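You operate a simulated robot arm through the tools that you are given. There is no shell and no other tool.

You are at the controls of a simulated robot arm. One attempt, no reset.

## Task
The load bank tripped on heat: reset it once the hot lamp is out and restart the fan.
Fine: the 8 kW switch and the main switch off first.
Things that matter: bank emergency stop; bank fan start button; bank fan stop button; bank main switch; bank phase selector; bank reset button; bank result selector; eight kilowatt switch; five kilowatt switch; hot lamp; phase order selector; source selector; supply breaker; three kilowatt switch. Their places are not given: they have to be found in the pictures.

Only the result counts: the job must be done as asked and must still hold three seconds after the hand-in. Knocking over, shifting, dropping, spilling or breaking anything else fails it.

## Robot
A 7-joint arm with a two-finger parallel gripper, fixed in place. Base frame: the origin is on the floor under the middle of its stand, x ahead of it, y to its left, z up. Lengths are in m, angles in rad, forces in N, time in s.
With the tool pointing down near the work surface it reaches from about 0.12 to 0.54 m from the base axis. Its first joint turns from -1.152 to 1.152 rad. Payload 2.4 kg.
The tool frame sits at the grasp point between the pads (the TCP): z along the fingers, y along the line on which they close. The tips reach 0.03 m beyond it. The gripper opens to 0.094 m. The fingers are 0.028 m wide and 0.01 m thick; the gripper's body (0.05 by 0.096 m) begins 0.055 m behind the TCP.
Orientation is that of the tool frame in the base frame, as a unit quaternion [w, x, y, z]. With the fingers straight down and closing along the base's y, the tool's x points along the base's -x, its y along +y and its z along -z.

## Interface
- The arm moves only by the tool step_arm. Its argument "deltas" is a list of rows, each a list of 2 entries, a list of its own where there are three numbers: the shift along the tool's x, y, z in m, then the turn, a rotation vector about the tool's x, y, z in rad. In form: [[[x, y, z], [ax, ay, az]], ...]. A call has 1 to 20 rows; each row shifts and turns the commanded pose from where the row before left it, along the tool's axes as they then stand. "gripper" is the gripper command, from -1 (fully open) to 1 (shut), values between in proportion, set as the call begins (left out, the last holds). Each row takes 0.2 s and may step no farther than 0.05 m and 0.15 rad from the row before; otherwise, or with a gripper value out of range, the whole call is refused. Where a pose cannot be reached the arm comes as near as it can. A force on the tool above 90 N (or 10 N above the force at the start of the call, whichever is more), or a blocked arm, ends the call early, and 0.2 s more pass. Each finger travels about 0.153 m/s and halts on what it meets, pressing with about 22 N; the grip force reading is that of the motor and also rises with nothing between the fingers. The clock runs only during rows and for 0.2 s after the last one: add rows that do not move to give the fingers time. It gives the time, the measured TCP pose, the force on the tool (base axes), the opening and the grip force at its end, in the units of the frame above (readings bear some noise), with the torque about the TCP (base axes, N m) and any sound that the robot's microphone picked up, and new pictures: "show" is both (left out), scene, wrist or none.
- Cameras (640 x 400 px; columns grow to the right, rows downward): "scene" is fixed at [0.0397, 0.4759, 1.4425]; the picture's right is [-0.73, -0.68, 0.00], its down [-0.39, 0.42, -0.82] and it looks along [0.56, -0.60, -0.57] (base axes); focal length 335 px, centre (320, 200). "wrist" rides on the gripper at [0.076, 0.014, -0.103] in the tool frame; the picture's right is [-0.18, 0.98, 0.00], its down [-0.75, -0.14, -0.64] and it looks along [-0.63, -0.12, 0.77] (tool axes); focal length 243 px, centre (320, 200).
- probe_pixels(camera, pixels): for up to 12 pixels [column, row] of the newest picture of that camera ("zoom" is the newest enlarged one), the place [x, y, z] in the base frame of the surface seen there, good to about 0.002 m. No time passes.
- inspect(camera, box): a new picture of the part [left, top, right, bottom] of that camera's present view, enlarged. No time passes.
- hand_in(): hands the job in; it is judged then, once.

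Open the gripper and draw the arm clear of the work before you hand the job in, unless the task says otherwise.

The tools are called after ">>>" as a command line: name --argument value ..., lists and objects as JSON in quotes. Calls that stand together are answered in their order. step_arm: Moves the arm, as the interface text tells. Its arguments: {"type":"object","properties":{"deltas":{"type":"array"},"gripper":{"type":"number"},"show":{"type":"string","enum":["both","scene","wrist","none"]}},"required":["deltas"]} The other tools are called the same way: probe_pixels (camera, pixels) gives the place of the surface under pixels of a picture; inspect (camera, box) takes an enlarged picture of a part of a camera's view; hand_in () hands the job in.

At the start:

```text
time: 0.0
tcp_pos: [0.3084, -0.1716, 1.1705]
ee_rot: [0.0, 0.0, 1.0, 0.0]
ft_force: [-1.0, -0.5, 0.3]
wrist_torque: [-0.01, -0.01, 0.0]
width: 0.094
gripper_force: 0.1
```

scene: 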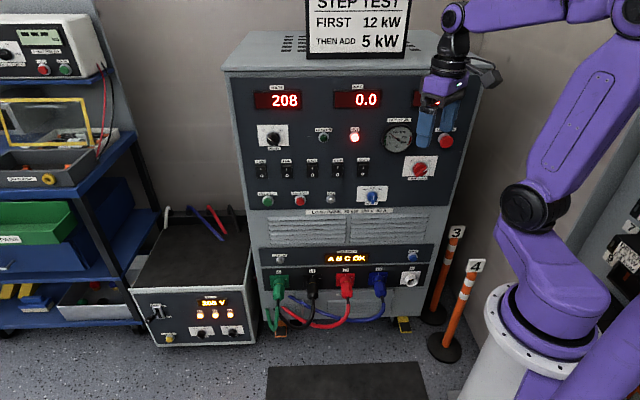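
wrist: 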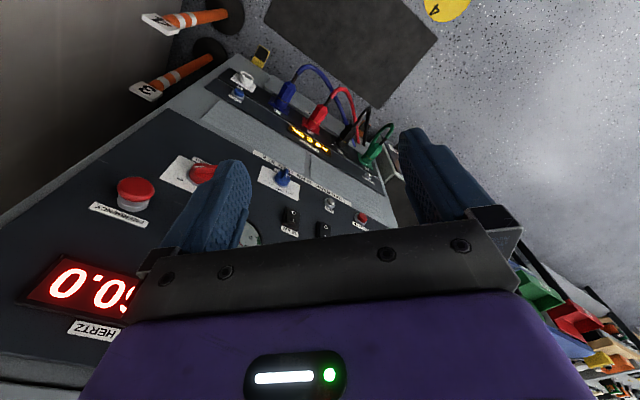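

I start by enlarging the bank panel in the scene picture (columns 230-480, rows 70-290) to read the labels.

>>> inspect --camera "scene" --box '[240, 80, 360, 155]'

>>> inspect --camera "scene" --box '[240, 145, 360, 220]'

>>> inspect --camera "scene" --box '[345, 115, 465, 215]'

>>> inspect --camera "scene" --box '[250, 235, 450, 340]'

```text
5.33 times, centred on (300, 118) of scene
```

zoom: 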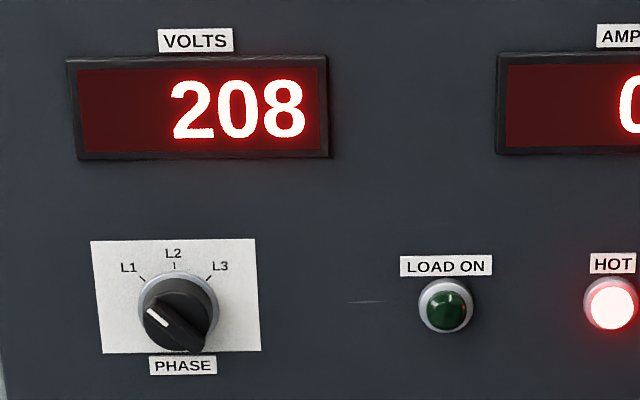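

```text
5.33 times, centred on (300, 182) of scene
```

zoom: 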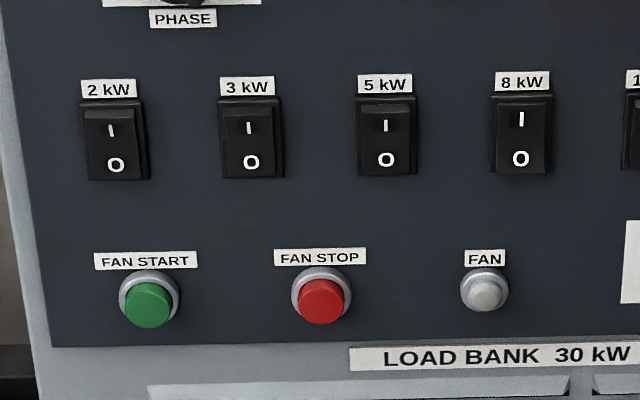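

```text
4.00 times, centred on (405, 165) of scene
```

zoom: 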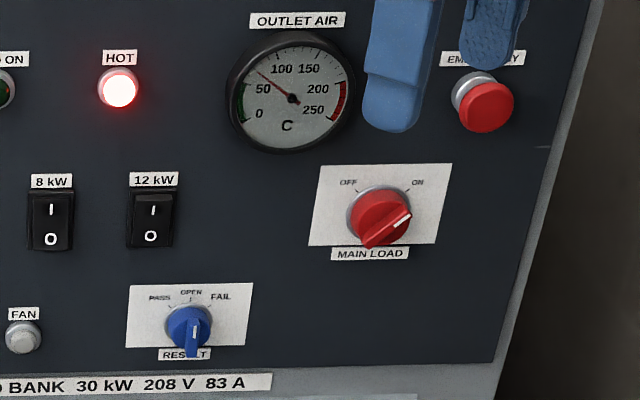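

```text
3.20 times, centred on (350, 288) of scene
```

zoom: 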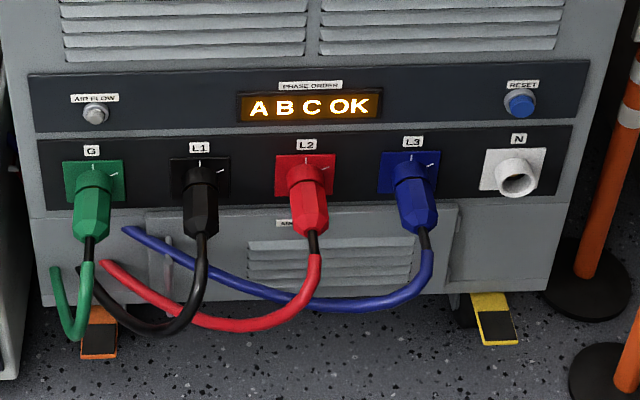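

The HOT lamp at (354,137) is lit, MAIN LOAD at (419,169), 8 kW rocker at (338,170), RESET at (412,255), FAN START at (267,200). I look at the rockers closer and probe the panel for its geometry.

>>> probe_pixels --camera "scene" --pixels '[[250, 130], [254, 205], [330, 125], [400, 110], [385, 165], [445, 180], [338, 170], [419, 169], [267, 200], [412, 256], [300, 260], [354, 137]]'

>>> inspect --camera "scene" --box '[320, 155, 352, 183]'

>>> inspect --camera "scene" --box '[254, 153, 318, 185]'

>>> inspect --camera "scene" --box '[400, 150, 445, 185]'

>>> inspect --camera "scene" --box '[130, 270, 260, 350]'

>>> inspect --camera "scene" --box '[560, 120, 640, 300]'

>>> inspect --camera "wrist" --box '[150, 60, 420, 260]'

```text
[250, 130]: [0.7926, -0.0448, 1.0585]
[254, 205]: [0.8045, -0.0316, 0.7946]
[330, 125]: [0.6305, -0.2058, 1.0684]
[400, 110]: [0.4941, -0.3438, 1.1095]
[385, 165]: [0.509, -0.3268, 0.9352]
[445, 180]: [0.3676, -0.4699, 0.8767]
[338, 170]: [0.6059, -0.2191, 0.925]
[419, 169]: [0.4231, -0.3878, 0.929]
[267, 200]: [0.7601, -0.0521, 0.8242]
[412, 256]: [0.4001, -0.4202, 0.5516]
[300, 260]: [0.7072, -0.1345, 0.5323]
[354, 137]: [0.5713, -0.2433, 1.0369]
```

```text
14.29 times, centred on (336, 169) of scene
```

zoom: 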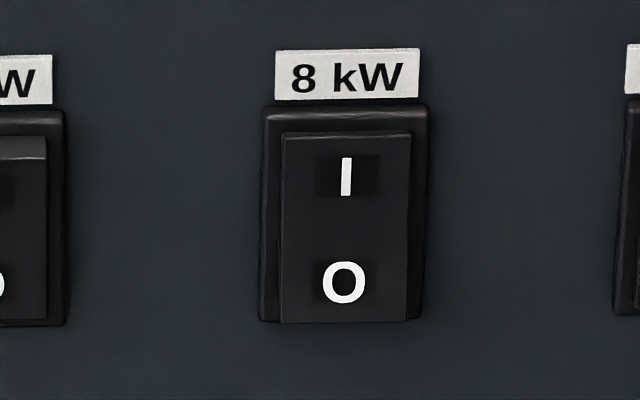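

```text
10.00 times, centred on (286, 169) of scene
```

zoom: 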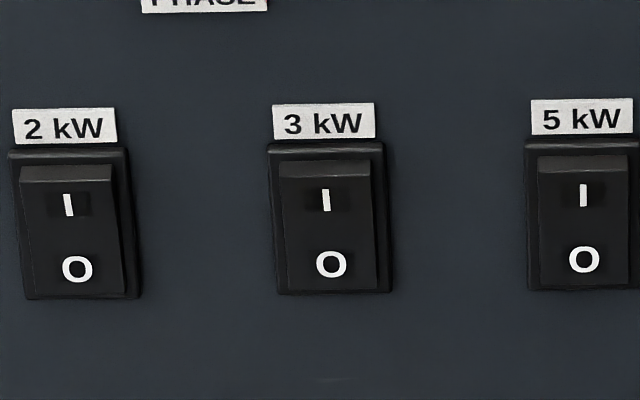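

```text
11.43 times, centred on (422, 168) of scene
```

zoom: 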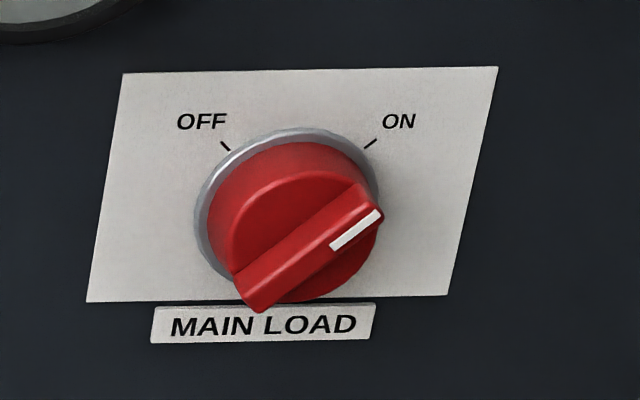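

```text
4.92 times, centred on (195, 310) of scene
```

zoom: 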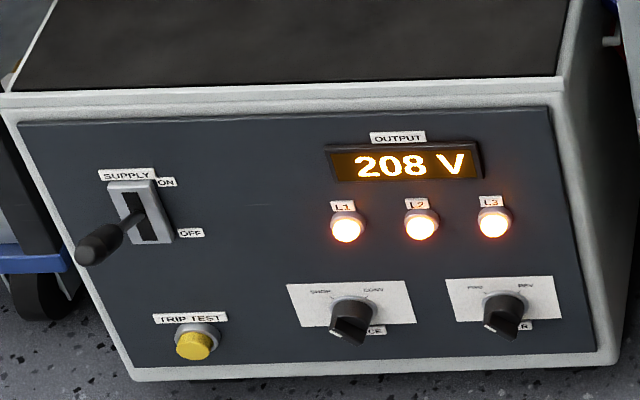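

```text
2.22 times, centred on (600, 210) of scene
```

zoom: 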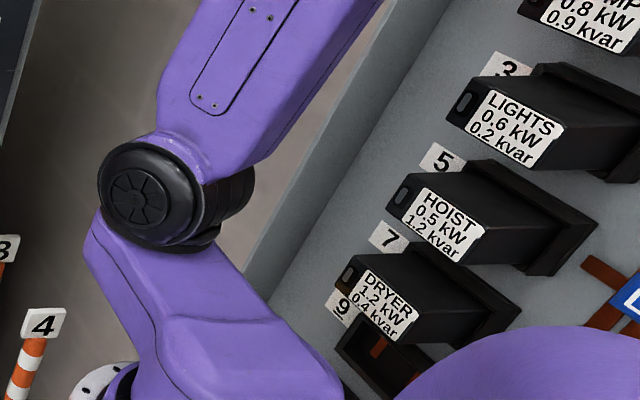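

```text
2.00 times, centred on (285, 160) of wrist
```

zoom: 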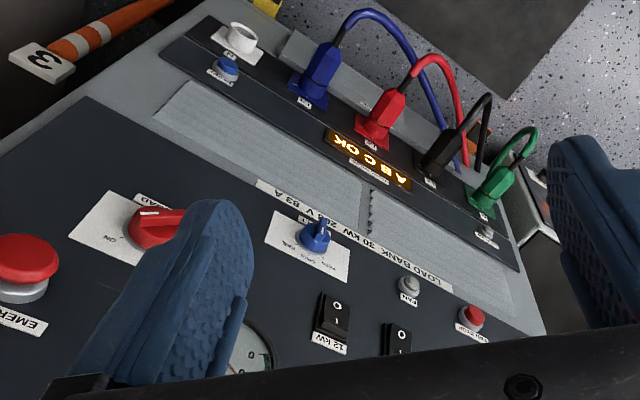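

The 8 kW rocker's top half sits flat (pressed to I) unlike 2/3/5 kW, and MAIN LOAD points to ON. I probe the details of the 8 kW rocker, the 12 kW rocker and the main knob in fresh zooms.

>>> inspect --camera "scene" --box '[320, 155, 352, 183]'

>>> probe_pixels --camera "zoom" --pixels '[[345, 75], [345, 115], [345, 145], [320, 175], [320, 230], [300, 283], [390, 283], [330, 312], [270, 220], [420, 220], [345, 350], [345, 200]]'

>>> inspect --camera "scene" --box '[400, 150, 445, 185]'

>>> probe_pixels --camera "zoom" --pixels '[[355, 230], [372, 190], [252, 305], [310, 250], [260, 210], [330, 285], [200, 210], [290, 133], [140, 250], [430, 200], [230, 150], [368, 146]]'

>>> inspect --camera "scene" --box '[345, 155, 377, 183]'

>>> probe_pixels --camera "scene" --pixels '[[500, 310], [530, 210], [447, 140], [370, 193], [340, 40], [270, 139], [398, 140], [453, 20], [280, 258], [470, 240]]'

```text
14.29 times, centred on (336, 169) of scene
```

zoom: 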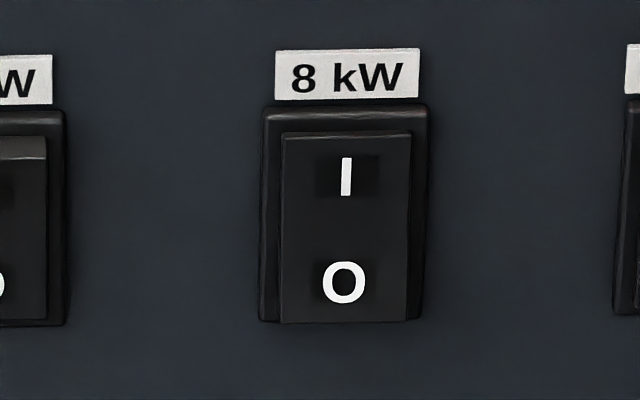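

```text
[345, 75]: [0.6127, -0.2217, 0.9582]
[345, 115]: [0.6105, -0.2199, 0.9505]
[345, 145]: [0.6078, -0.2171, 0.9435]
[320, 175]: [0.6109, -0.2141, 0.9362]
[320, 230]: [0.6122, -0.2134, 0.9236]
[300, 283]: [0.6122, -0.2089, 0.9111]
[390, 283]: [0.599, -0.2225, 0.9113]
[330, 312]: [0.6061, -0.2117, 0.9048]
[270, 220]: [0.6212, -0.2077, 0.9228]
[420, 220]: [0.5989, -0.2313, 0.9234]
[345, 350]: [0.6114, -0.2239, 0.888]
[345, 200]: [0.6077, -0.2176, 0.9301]
```

```text
11.43 times, centred on (422, 168) of scene
```

zoom: 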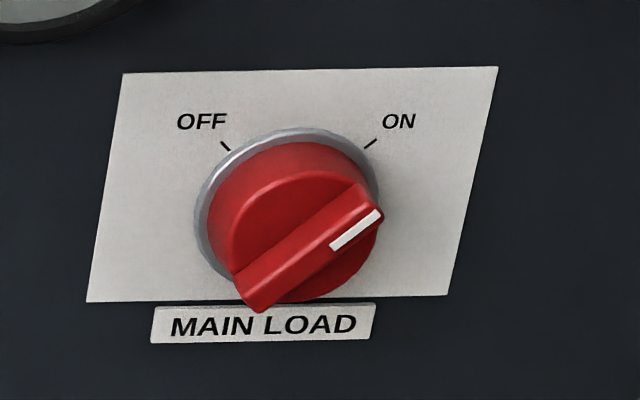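

```text
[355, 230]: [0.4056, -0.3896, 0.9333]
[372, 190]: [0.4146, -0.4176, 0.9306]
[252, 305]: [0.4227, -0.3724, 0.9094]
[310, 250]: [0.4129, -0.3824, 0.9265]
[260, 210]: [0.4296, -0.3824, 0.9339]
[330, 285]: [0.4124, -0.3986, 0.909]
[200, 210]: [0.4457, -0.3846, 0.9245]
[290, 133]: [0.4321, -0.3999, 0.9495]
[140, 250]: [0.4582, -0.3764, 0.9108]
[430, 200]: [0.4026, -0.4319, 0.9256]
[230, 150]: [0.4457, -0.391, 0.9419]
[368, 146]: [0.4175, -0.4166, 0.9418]
```

```text
14.29 times, centred on (361, 169) of scene
```

zoom: 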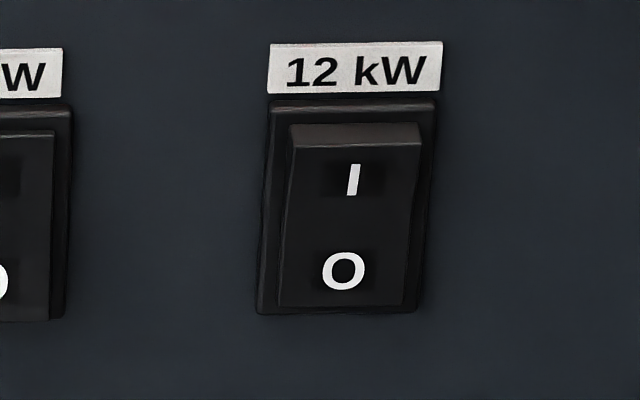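

```text
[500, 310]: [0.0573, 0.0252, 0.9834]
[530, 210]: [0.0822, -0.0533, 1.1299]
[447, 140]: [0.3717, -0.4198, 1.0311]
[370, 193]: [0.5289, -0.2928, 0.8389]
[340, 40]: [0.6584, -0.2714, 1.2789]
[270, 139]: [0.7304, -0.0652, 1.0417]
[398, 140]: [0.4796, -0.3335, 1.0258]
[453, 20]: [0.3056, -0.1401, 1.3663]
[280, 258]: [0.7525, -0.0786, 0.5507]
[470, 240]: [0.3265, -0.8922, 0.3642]
```

Geometry found: panel is a vertical plane at 45° about 0.592 m from the base axis; 8 kW rocker "O" half at about (0.606,-0.215,0.908). I first shut the gripper and yaw the tool 45° so it faces square to the panel, staying clear of it.

>>> step_arm --deltas '[[[0, 0, 0], [0, 0, 0.1309]], [[0, 0, 0], [0, 0, 0.1309]], [[0, 0, 0], [0, 0, 0.1309]], [[0, 0, 0], [0, 0, 0.1309]], [[0, 0, 0], [0, 0, 0.1309]], [[0, 0, 0], [0, 0, 0.1309]]]' --gripper 1 --show "both"

```text
time: 1.4
tcp_pos: [0.3081, -0.1714, 1.1694]
ee_rot: [0.0, 0.384, 0.923, 0.0]
ft_force: [-0.4, -0.3, 0.4]
wrist_torque: [-0.03, 0.0, 0.01]
width: 0.0
gripper_force: 21.6
```

scene: 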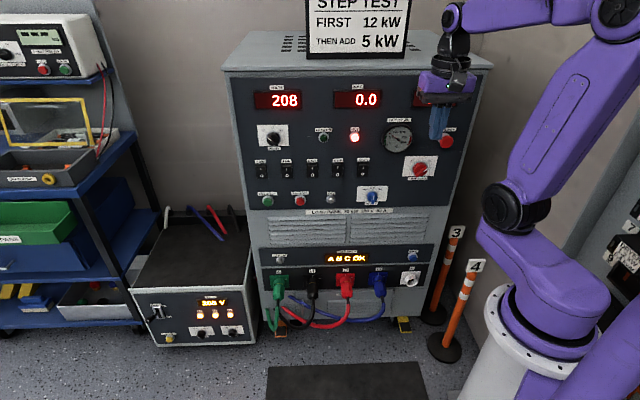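
wrist: 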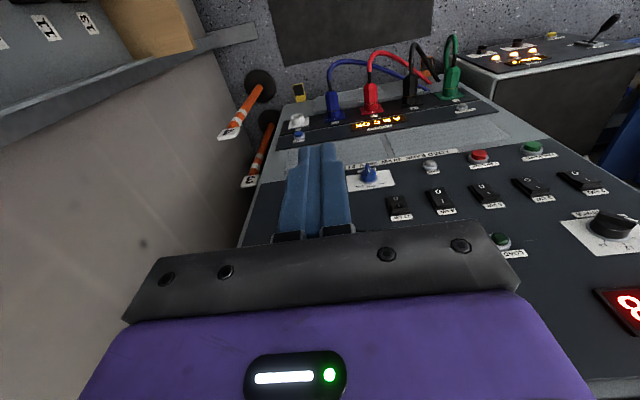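

Tool is now yawed square to the panel with fingers shut. Next I move forward ~0.12 m and left, then pitch the tool up to horizontal toward the panel.

>>> step_arm --deltas '[[[-0.03, 0.02, 0], [0, 0, 0]], [[-0.03, 0.02, 0], [0, 0, 0]], [[-0.03, 0.02, 0], [0, 0, 0]], [[-0.02, 0.02, 0], [0, 0, 0]], [[0, 0.02, 0], [0, -0.1428, 0]], [[0, 0.02, 0], [0, -0.1428, 0]], [[0, 0.02, 0], [0, -0.1428, 0]], [[0, 0.02, 0], [0, -0.1428, 0]], [[0, 0.02, 0], [0, -0.1428, 0]], [[0, 0, 0], [0, -0.1428, 0]]]' --show "both"

```text
time: 3.6
tcp_pos: [0.5146, -0.1242, 1.1703]
ee_rot: [0.384, 0.348, 0.84, -0.159]
ft_force: [-0.1, -0.5, 0.1]
wrist_torque: [-0.05, 0.0, 0.0]
width: 0.0001
gripper_force: 22.0
```

scene: 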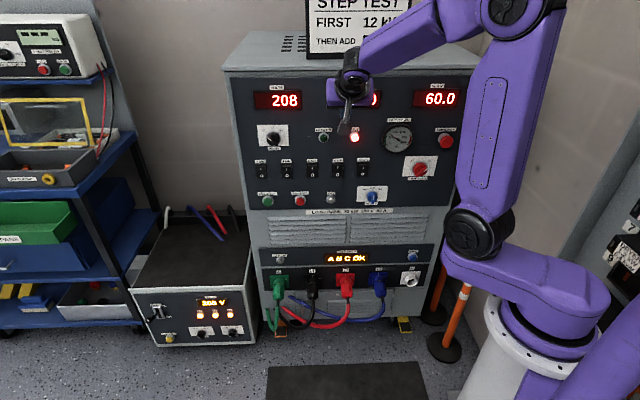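
wrist: 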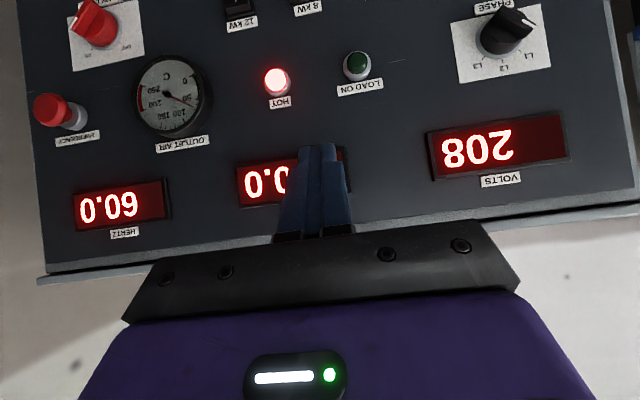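

TCP is at panel-offset 0.45 m (0.14 m clear), in line with the 8 kW column. I finish the pitch to horizontal and then lower to about z 0.95.

>>> step_arm --deltas '[[[0, 0, 0], [0, -0.1428, 0]], [[0, 0, 0], [0, -0.1428, 0]], [[0, 0, 0], [0, -0.1428, 0]], [[0, 0, 0], [0, -0.1428, 0]], [[0, 0, 0], [0, -0.1428, 0]], [[0.04, 0, 0], [0, 0, 0]], [[0.04, 0, 0], [0, 0, 0]], [[0.04, 0, 0], [0, 0, 0]], [[0.04, 0, 0], [0, 0, 0]], [[0.04, 0, 0], [0, 0, 0]], [[0, 0, 0], [0, 0, 0]]]' --show "both"

```text
time: 6.0
tcp_pos: [0.5124, -0.1264, 0.9705]
ee_rot: [0.653, 0.271, 0.653, -0.271]
ft_force: [1.8, -0.4, -0.7]
wrist_torque: [-0.02, -0.01, 0.03]
width: 0.0003
gripper_force: 21.9
```

scene: 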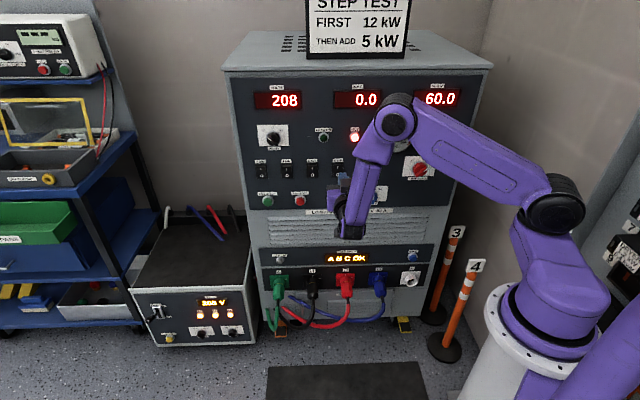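
wrist: 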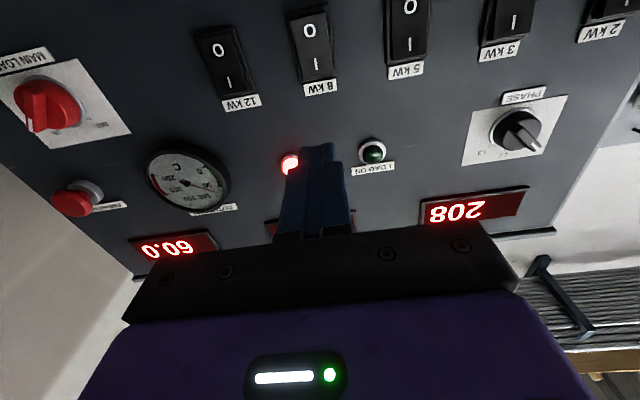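

The tool is horizontal at z 0.97, 0.14 m off the panel. I enlarge the wrist view to see the rocker states and lamp and probe the 8 kW rocker from here.

>>> inspect --camera "wrist" --box '[180, 0, 520, 120]'

>>> probe_pixels --camera "wrist" --pixels '[[310, 29], [316, 66], [313, 48], [305, 15], [320, 80], [290, 45], [341, 45], [320, 88], [298, 30], [325, 28]]'

```text
1.88 times, centred on (350, 60) of wrist
```

zoom: 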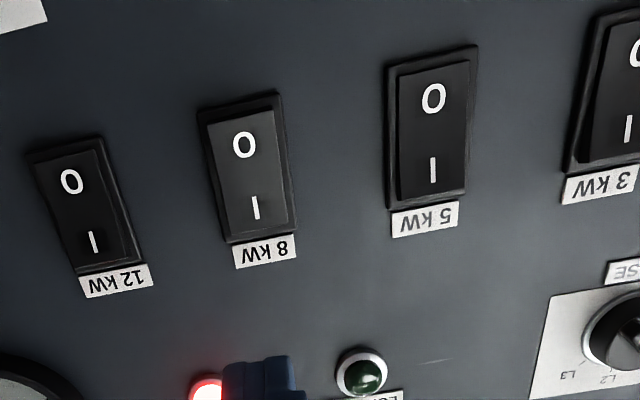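

```text
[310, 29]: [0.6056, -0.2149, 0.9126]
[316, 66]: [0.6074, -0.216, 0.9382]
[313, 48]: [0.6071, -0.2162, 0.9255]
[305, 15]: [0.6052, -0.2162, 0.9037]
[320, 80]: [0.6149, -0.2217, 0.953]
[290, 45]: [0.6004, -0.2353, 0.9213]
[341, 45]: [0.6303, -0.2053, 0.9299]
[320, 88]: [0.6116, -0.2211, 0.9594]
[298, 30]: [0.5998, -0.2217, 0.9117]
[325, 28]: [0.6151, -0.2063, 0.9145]
```

The 8 kW rocker's O end (wrist (310,29), z 0.913) protrudes, so it is on. I go down to z 0.904, and approach to about 1.3 cm from the rocker face.

>>> step_arm --deltas '[[[0.0333, 0.0034, 0], [0, 0, 0]], [[0.0333, 0, 0], [0, 0, 0]], [[0, 0, 0.03], [0, 0, 0]], [[0, 0, 0.03], [0, 0, 0]], [[0, 0, 0.023], [0, 0, 0]], [[0, 0, 0], [0, 0, 0]]]' --show "both"

```text
time: 7.4
tcp_pos: [0.5792, -0.1777, 0.9035]
ee_rot: [0.653, 0.271, 0.654, -0.271]
ft_force: [-0.2, 0.4, 0.6]
wrist_torque: [0.02, 0.01, 0.0]
width: 0.0002
gripper_force: 22.2
out of reach, approached as far as the arm can: row 2
```

scene: 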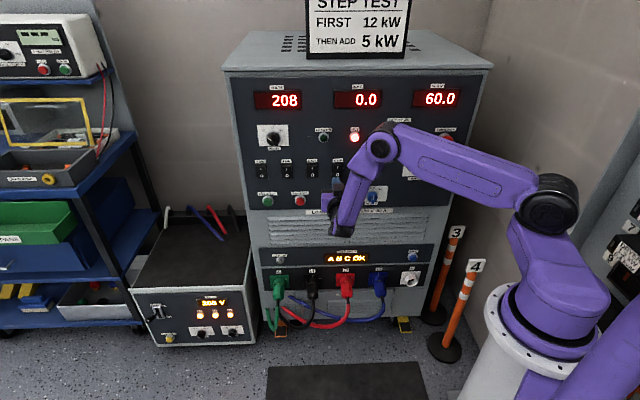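
wrist: 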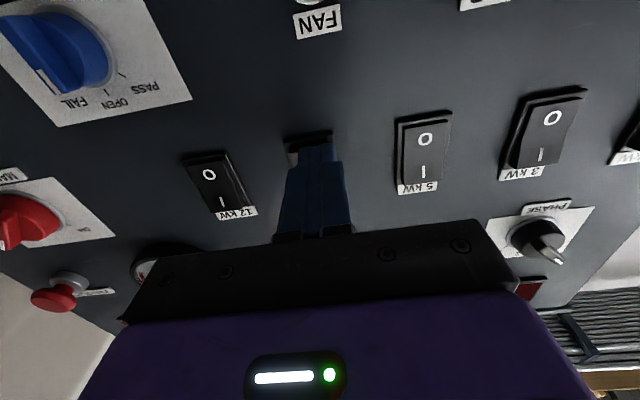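

The tip covers the rocker but TCP is about 7 mm too far left (s −0.284 vs −0.276). I shift right by that much and check before pressing.

>>> step_arm --deltas '[[[0, -0.0076, 0], [0, 0, 0]], [[0, 0, 0], [0, 0, 0]]]' --show "both"

>>> inspect --camera "wrist" --box '[240, 80, 400, 240]'

>>> inspect --camera "scene" --box '[310, 150, 370, 200]'

```text
time: 8.0
tcp_pos: [0.5739, -0.1831, 0.9045]
ee_rot: [0.653, 0.272, 0.653, -0.272]
ft_force: [-0.4, 0.1, -0.1]
wrist_torque: [-0.04, 0.0, 0.0]
width: 0.0001
gripper_force: 22.1
```

scene: 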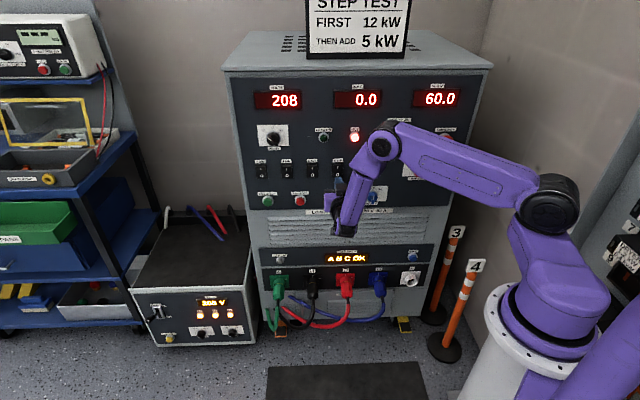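
wrist: 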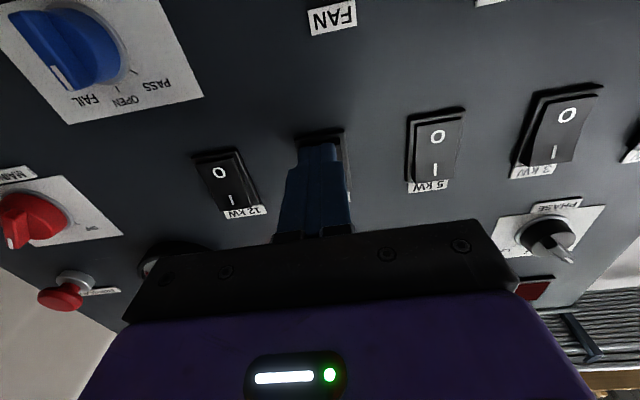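

```text
2.50 times, centred on (320, 160) of wrist
```

zoom: 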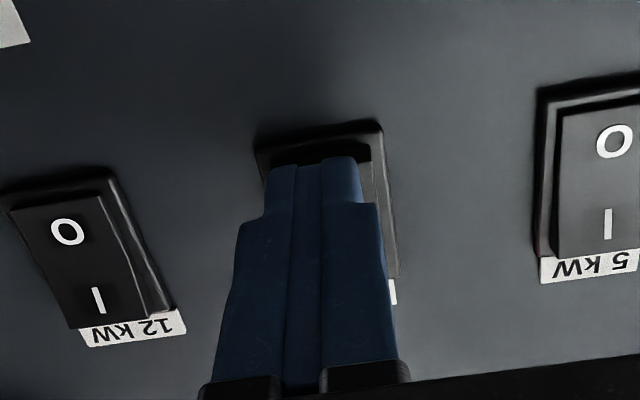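

```text
8.00 times, centred on (340, 175) of scene
```

zoom: 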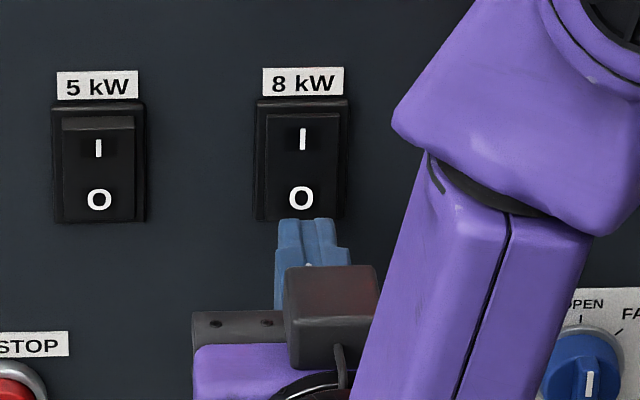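

The scene zoom shows the tip just in front of the lower (O) half of the 8 kW rocker. I advance 18 mm to press it and then check.

>>> step_arm --deltas '[[[0, 0, 0.009], [0, 0, 0]], [[0, 0, 0.004], [0, 0, 0]], [[0, 0, 0.003], [0, 0, 0]], [[0, 0, 0.002], [0, 0, 0]], [[0, 0, 0], [0, 0, 0]]]' --show "both"

>>> inspect --camera "scene" --box '[310, 150, 370, 200]'

```text
time: 9.2
tcp_pos: [0.5876, -0.1929, 0.9036]
ee_rot: [0.653, 0.27, 0.654, -0.272]
ft_force: [-9.8, 6.0, 1.9]
wrist_torque: [-0.15, -0.14, -0.07]
width: 0.0
gripper_force: 21.9
```

scene: 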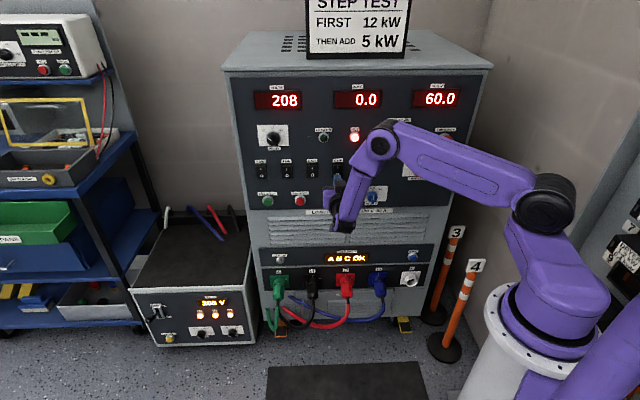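
wrist: 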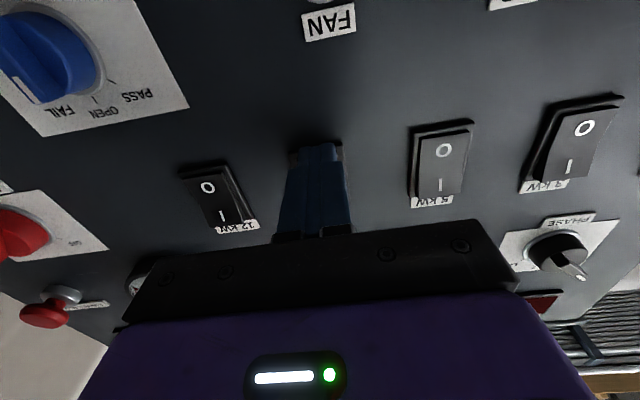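

```text
8.00 times, centred on (340, 175) of scene
```

zoom: 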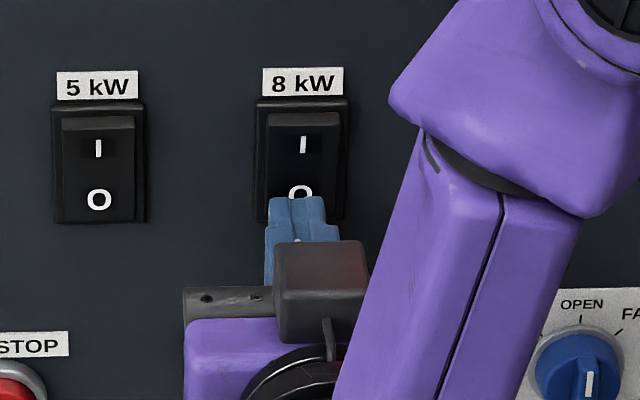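

The top edge of the 8 kW rocker now shows its bevel like the 5 kW (O pressed). I back off 5 cm and verify.

>>> step_arm --deltas '[[[0, 0, -0.03], [0, 0, 0]], [[0, 0, -0.03], [0, 0, 0]], [[-0.01, -0.03, 0], [0, 0, 0]], [[-0.01, -0.04, 0], [0, 0, 0]], [[0, -0.04, 0], [0, 0, 0]], [[0, 0, 0], [0, 0, 0]]]' --show "both"

>>> inspect --camera "scene" --box '[300, 120, 390, 190]'

>>> inspect --camera "wrist" --box '[0, 0, 640, 240]'

```text
time: 10.6
tcp_pos: [0.5417, -0.2047, 0.9435]
ee_rot: [0.651, 0.27, 0.654, -0.274]
ft_force: [0.1, 0.5, 1.2]
wrist_torque: [0.0, -0.06, -0.02]
width: 0.0001
gripper_force: 21.8
out of reach, approached as far as the arm can: row 3, 4, 5
```

scene: 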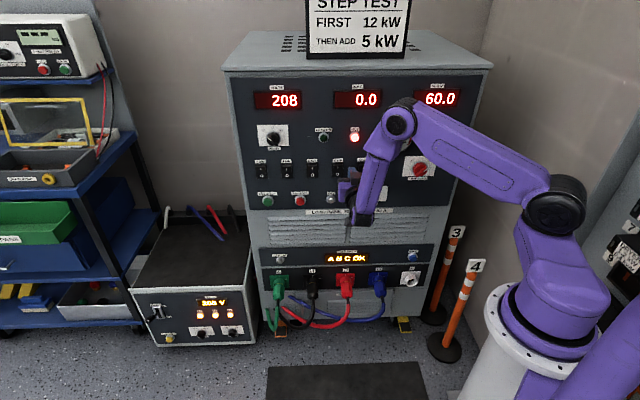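
wrist: 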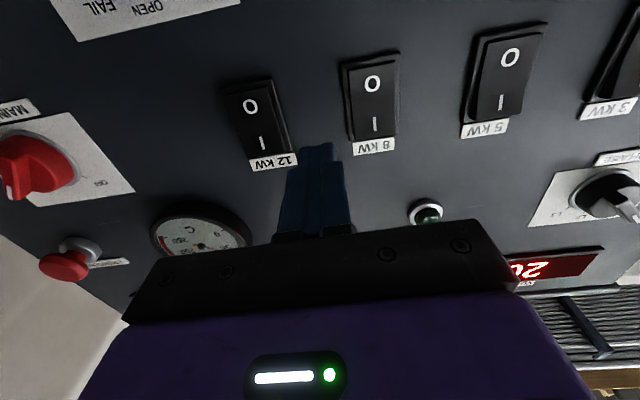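

```text
5.71 times, centred on (345, 155) of scene
```

zoom: 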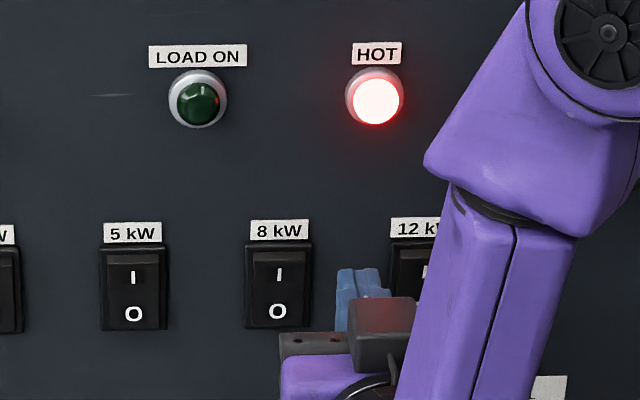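

```text
1.00 times, centred on (320, 120) of wrist (not enlarged: the box is as wide or as high as the picture)
```

zoom: 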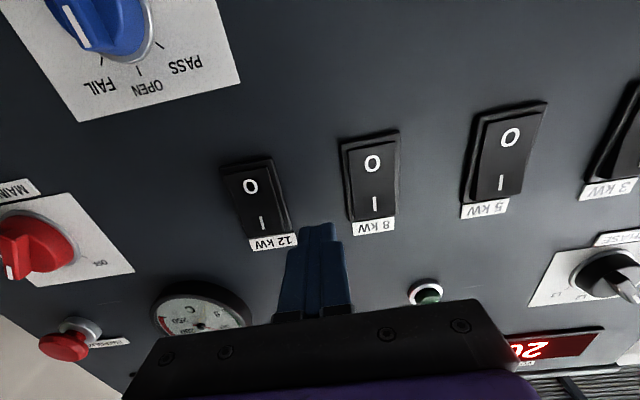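

8 kW is confirmed off (bevel at top in scene, I-end raised). The arm reached a folding limit when retracting low, so I raise 6 cm with a small retreat and see where the pose lands.

>>> step_arm --deltas '[[[-0.03, 0, 0], [0, 0, 0]], [[-0.03, 0, 0], [0, 0, 0]], [[0, 0, 0], [0, 0, 0]], [[0, 0, 0], [0, 0, 0]]]' --show "scene"

```text
time: 11.6
tcp_pos: [0.5426, -0.205, 1.0027]
ee_rot: [0.653, 0.271, 0.653, -0.271]
ft_force: [0.0, -1.3, 0.3]
wrist_torque: [0.0, 0.02, -0.01]
width: 0.0001
gripper_force: 22.1
```

scene: 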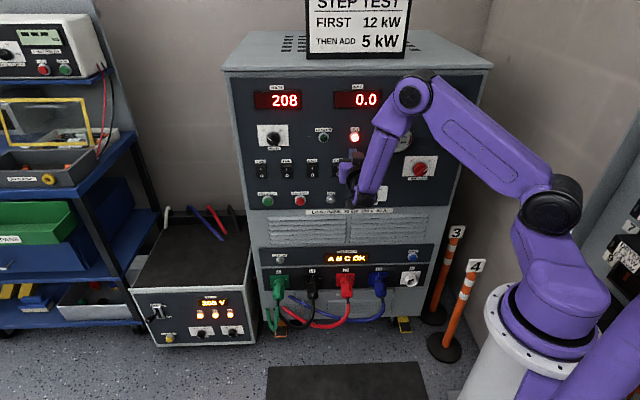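

The command re-anchors at the reached pose (TCP offset 0.529, s −0.239, z 1.003). I retreat 5 cm and move right toward the MAIN LOAD column, staying at z 1.0 and well off the panel.

>>> step_arm --deltas '[[[0, 0, -0.03], [0, 0, 0]], [[0, 0, -0.03], [0, 0, 0]], [[0, -0.04, 0], [0, 0, 0]], [[0, -0.04, 0], [0, 0, 0]], [[0, -0.04, 0], [0, 0, 0]], [[0, -0.04, 0], [0, 0, 0]], [[0, -0.04, 0], [0, 0, 0]], [[0, -0.019, 0], [0, 0, 0]], [[0, 0, 0], [0, 0, 0]]]' --show "both"

```text
time: 13.6
tcp_pos: [0.4502, -0.291, 1.0969]
ee_rot: [0.651, 0.27, 0.655, -0.273]
ft_force: [0.5, -0.3, 0.4]
wrist_torque: [-0.01, 0.0, 0.01]
width: 0.0
gripper_force: 22.0
out of reach, approached as far as the arm can: row 3, 4, 5, 6, 7, 8
```

scene: 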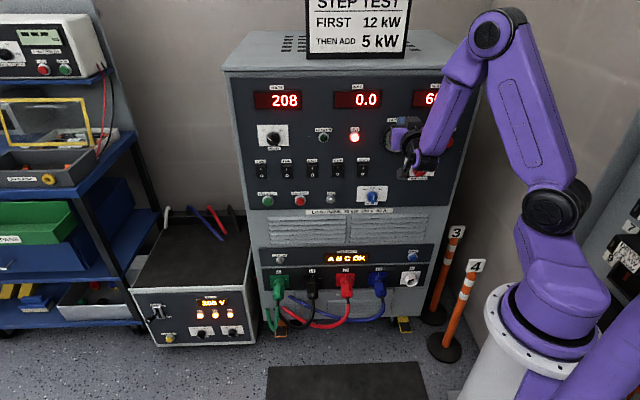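
wrist: 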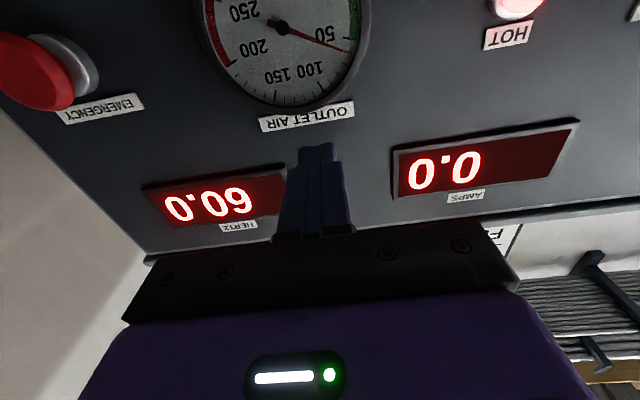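

With the tool fully horizontal the wrist hits its bend limit near this column, so the arm drifted up (z 1.097). I tilt the tool ~14° downward, retreat and move right to the MAIN LOAD column.

>>> step_arm --deltas '[[[0, 0, 0], [0, 0.125, 0]], [[0, 0, -0.02], [0, 0.125, 0]], [[0, 0, -0.03], [0, 0, 0]], [[0, -0.03, 0], [0, 0, 0]], [[0, -0.03, 0], [0, 0, 0]], [[0, -0.03, 0], [0, 0, 0]], [[0, 0, 0], [0, 0, 0]]]' --show "both"

```text
time: 15.2
tcp_pos: [0.3884, -0.3316, 1.1172]
ee_rot: [0.567, 0.302, 0.729, -0.235]
ft_force: [0.3, -0.8, 0.0]
wrist_torque: [-0.01, -0.01, -0.02]
width: 0.0
gripper_force: 22.1
out of reach, approached as far as the arm can: row 4, 5, 6
```

scene: 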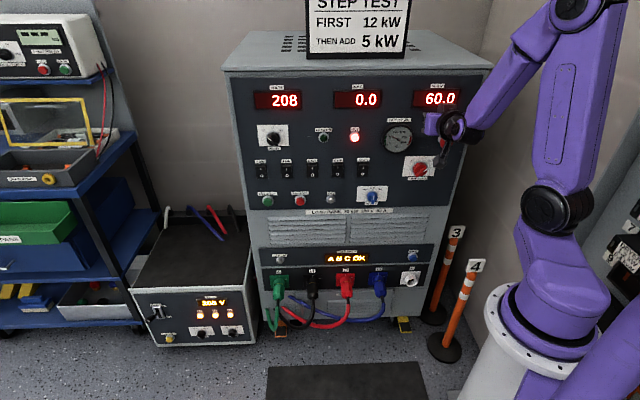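
wrist: 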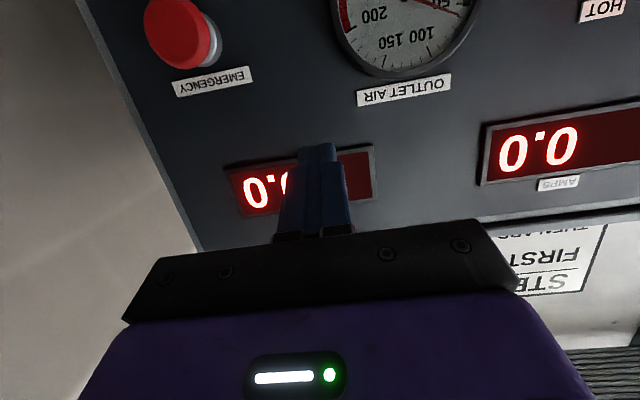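

The arm is too folded at this height. I now go straight down (base −z) along the gap between gauge and E-stop with the tip still ~5 cm off the panel, to see if lower is reachable with the tilted tool.

>>> step_arm --deltas '[[[0.0388, 0, 0.0099], [0, 0, 0]], [[0.0388, 0, 0.0099], [0, 0, 0]], [[0.0388, 0, 0.0099], [0, 0, 0]], [[0, 0, 0], [0, 0, 0]]]' --show "both"

```text
time: 16.2
tcp_pos: [0.4313, -0.3242, 1.0557]
ee_rot: [0.561, 0.302, 0.732, -0.241]
ft_force: [-0.5, 0.2, 0.6]
wrist_torque: [0.0, -0.04, 0.02]
width: 0.0002
gripper_force: 22.1
out of reach, approached as far as the arm can: row 1, 2, 3
```

scene: 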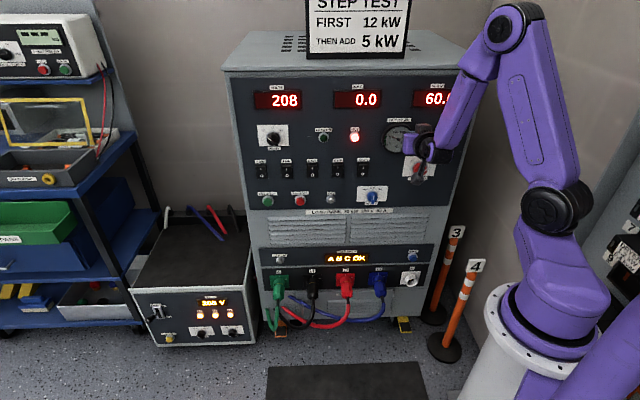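
wrist: 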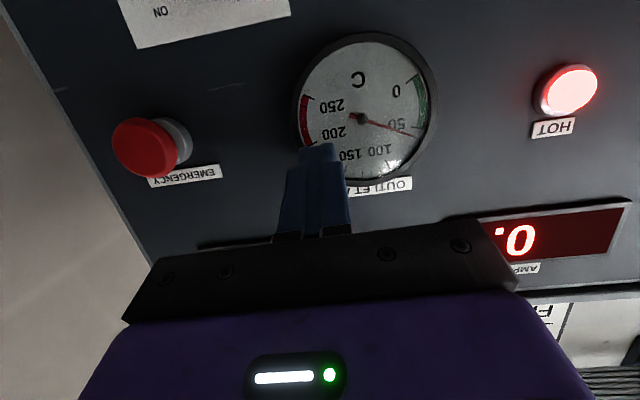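

Still limited (d 0.534, z 1.056; gauge still reads ~65). I pitch the tool further down (to ~34° below horizontal) while retreating, so the wrist bend limit is relieved.

>>> step_arm --deltas '[[[0, 0, -0.01], [0, 0.12, 0]], [[0, 0, -0.02], [0, 0.12, 0]], [[0, 0, -0.02], [0, 0.12, 0]], [[0, 0, -0.02], [0, 0, 0]], [[0, 0, 0], [0, 0, 0]]]' --show "both"

```text
time: 17.4
tcp_pos: [0.388, -0.2798, 1.0878]
ee_rot: [0.427, 0.339, 0.82, -0.176]
ft_force: [0.0, 0.4, -0.4]
wrist_torque: [0.01, -0.02, 0.01]
width: 0.0002
gripper_force: 21.9
```

scene: 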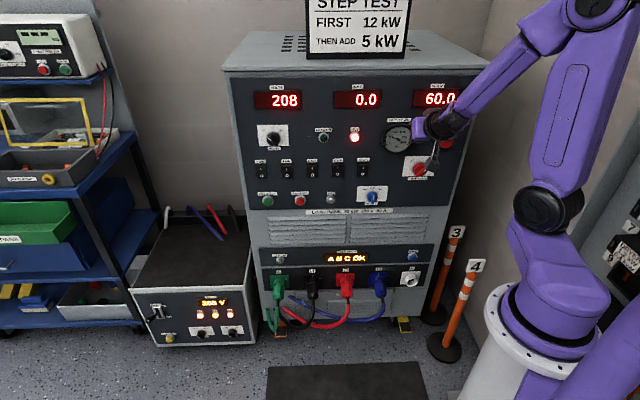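
wrist: 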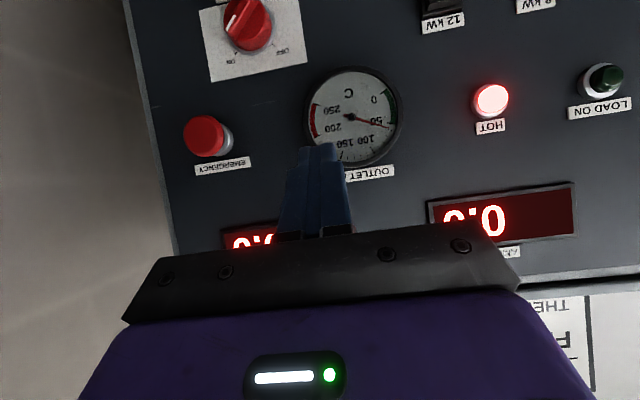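

No reach warning now at 35° tilt. I move right to the knob column (s −0.02) and lower to about z 0.97 while staying ~0.1 m from the panel.

>>> step_arm --deltas '[[[0, -0.028, 0], [0, 0, 0]], [[0, -0.028, 0], [0, 0, 0]], [[0.0328, 0, 0.0229], [0, 0, 0]], [[0.0328, 0, 0.0229], [0, 0, 0]], [[0.0328, 0, 0.0229], [0, 0, 0]], [[0, 0, 0], [0, 0, 0]]]' --show "both"

```text
time: 18.8
tcp_pos: [0.3826, -0.3235, 0.9985]
ee_rot: [0.421, 0.339, 0.822, -0.182]
ft_force: [0.1, -0.5, 0.6]
wrist_torque: [-0.04, 0.0, 0.02]
width: 0.0
gripper_force: 21.8
out of reach, approached as far as the arm can: row 2, 3, 4, 5
```

scene: 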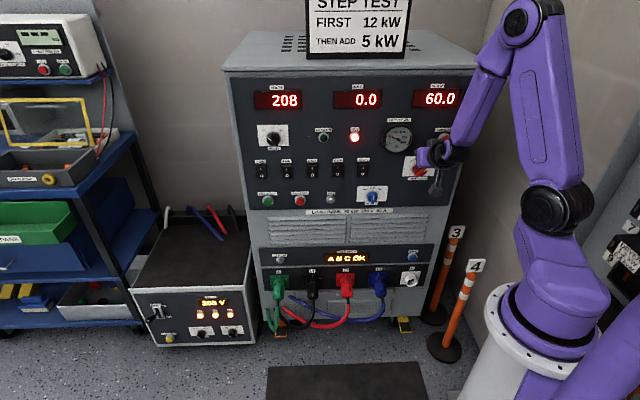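
wrist: 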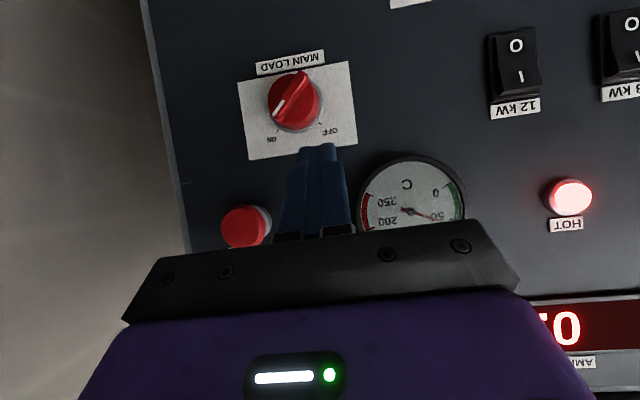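

Reach warnings appear even for a pure right move, so I suspect the first joint is at its −66° stop with the elbow swung out. I probe the arm's shoulder, elbow and links to see its configuration.

>>> probe_pixels --camera "scene" --pixels '[[556, 210], [540, 215], [572, 205], [545, 120], [560, 150], [522, 20], [520, 50], [480, 90], [465, 130], [440, 150], [550, 270], [560, 330]]'

>>> inspect --camera "scene" --box '[400, 0, 640, 400]'

```text
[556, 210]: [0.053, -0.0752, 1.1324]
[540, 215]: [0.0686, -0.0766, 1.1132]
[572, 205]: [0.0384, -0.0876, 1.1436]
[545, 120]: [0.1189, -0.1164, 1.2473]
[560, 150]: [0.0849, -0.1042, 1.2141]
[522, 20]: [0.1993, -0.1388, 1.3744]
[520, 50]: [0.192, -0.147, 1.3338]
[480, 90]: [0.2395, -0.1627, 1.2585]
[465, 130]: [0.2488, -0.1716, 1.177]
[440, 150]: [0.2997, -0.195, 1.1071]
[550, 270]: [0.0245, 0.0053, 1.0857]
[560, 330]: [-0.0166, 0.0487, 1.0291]
```

```text
1.00 times, centred on (520, 200) of scene (not enlarged: the box is as wide or as high as the picture)
```

zoom: 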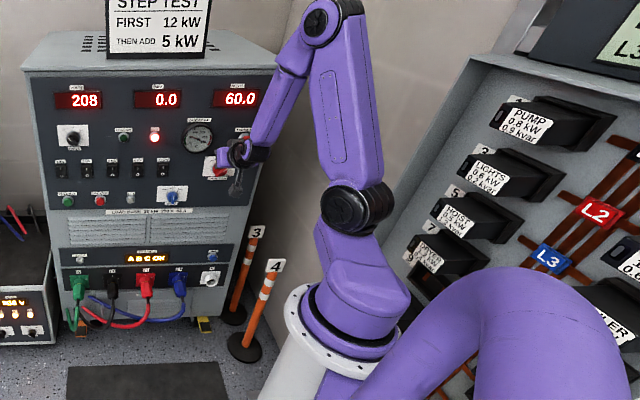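

The shoulder is swung well right while the forearm bends back left — a poor elbow posture. I pitch the tool back to pointing down while retreating, then re-centre at s≈0, so the arm can unfold in a plane square to the panel.

>>> step_arm --deltas '[[[0, 0, -0.02], [0, 0.135, 0]], [[0, 0, -0.02], [0, 0.135, 0]], [[0, 0, -0.02], [0, 0.135, 0]], [[0, 0, -0.02], [0, 0.135, 0]], [[0, 0, -0.02], [0, 0.135, 0]], [[0, 0, -0.02], [0, 0.135, 0]], [[0, 0, -0.02], [0, 0.136, 0]], [[0.03, 0, 0], [0, 0, 0]], [[0.03, 0, 0], [0, 0, 0]], [[0.03, 0, 0], [0, 0, 0]], [[0, 0, 0], [0, 0, 0]]]' --show "both"

```text
time: 21.2
tcp_pos: [0.2716, -0.2304, 1.0621]
ee_rot: [0.094, 0.402, 0.907, -0.084]
ft_force: [-0.4, 1.4, -0.6]
wrist_torque: [0.0, 0.02, 0.02]
width: 0.0002
gripper_force: 22.0
out of reach, approached as far as the arm can: row 3, 4, 5
```

scene: 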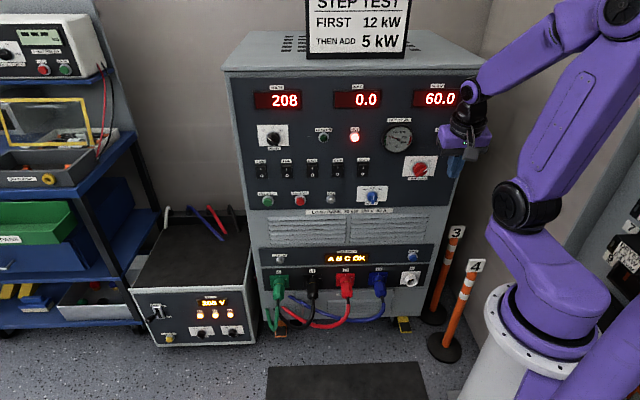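
wrist: 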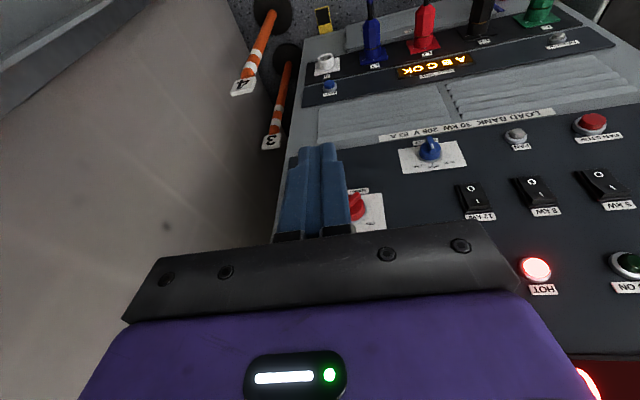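

Now nearly pointing down (residual tilt ~0.25 rad) at s −0.03, d 0.355. I correct the orientation to exactly down/yawed 45° and rise to z≈1.12.

>>> step_arm --deltas '[[[0, 0, -0.03], [-0.0385, 0.119, -0.029]], [[0, 0, -0.03], [-0.0385, 0.119, -0.029]], [[0, 0, 0], [0, 0, 0]]]' --show "scene"

```text
time: 22.0
tcp_pos: [0.2699, -0.219, 1.1212]
ee_rot: [-0.001, 0.378, 0.926, -0.004]
ft_force: [-0.2, -0.2, -0.3]
wrist_torque: [0.0, -0.02, 0.01]
width: 0.0
gripper_force: 22.2
```

scene: 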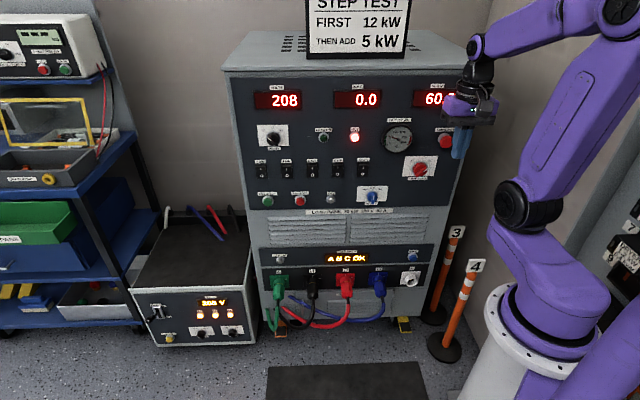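

Tool is straight down at s −0.036, d 0.346, z 1.12. I move forward to d≈0.45, centre on the knob column, and begin pitching up to see where the limit appears.

>>> step_arm --deltas '[[[-0.035, -0.008, 0], [0, 0, 0]], [[-0.035, -0.008, 0], [0, 0, 0]], [[-0.035, 0, 0], [0, 0, 0]], [[0, 0, 0], [0, -0.14, 0]], [[0, 0, 0], [0, -0.14, 0]], [[0, 0, 0], [0, -0.14, 0]], [[0, 0, 0], [0, -0.14, 0]], [[0, 0, 0], [0, 0, 0]]]' --show "both"

```text
time: 23.8
tcp_pos: [0.3313, -0.3037, 1.1226]
ee_rot: [0.255, 0.361, 0.89, -0.109]
ft_force: [-1.5, 0.2, -0.1]
wrist_torque: [-0.01, 0.01, 0.03]
width: 0.0001
gripper_force: 21.8
```

scene: 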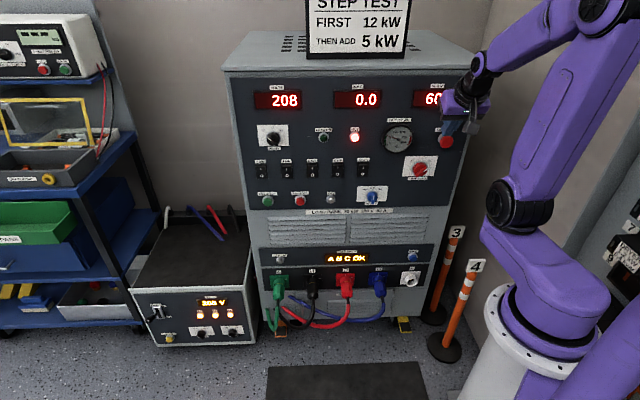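
wrist: 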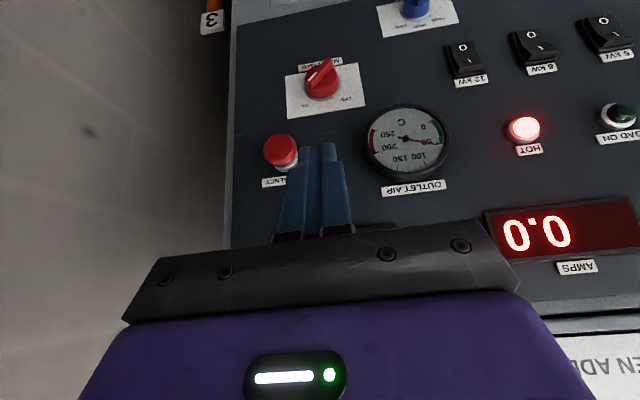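

No reach warning so far: s −0.02, d 0.449, z 1.123, pitch 32° from vertical. I pitch ~24° more and check again.

>>> step_arm --deltas '[[[0, 0, 0], [0, -0.14, 0]], [[0, 0, 0], [0, -0.14, 0]], [[0, 0, 0], [0, -0.14, 0]], [[0, 0, 0], [0, 0, 0]]]' --show "scene"

```text
time: 24.8
tcp_pos: [0.3321, -0.3173, 1.1283]
ee_rot: [0.407, 0.345, 0.822, -0.198]
ft_force: [0.0, -0.2, 0.7]
wrist_torque: [0.0, 0.03, -0.03]
width: 0.0001
gripper_force: 22.1
out of reach, approached as far as the arm can: row 3
```

scene: 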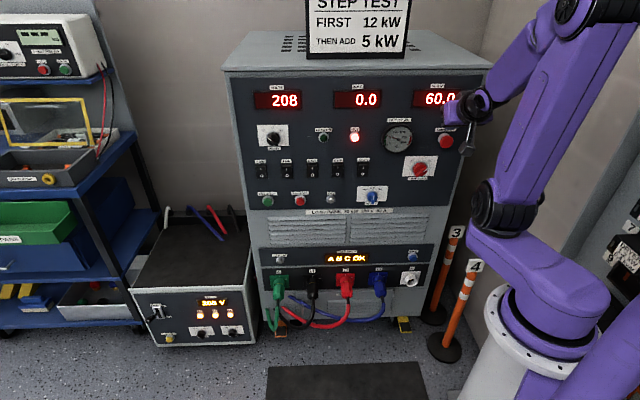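

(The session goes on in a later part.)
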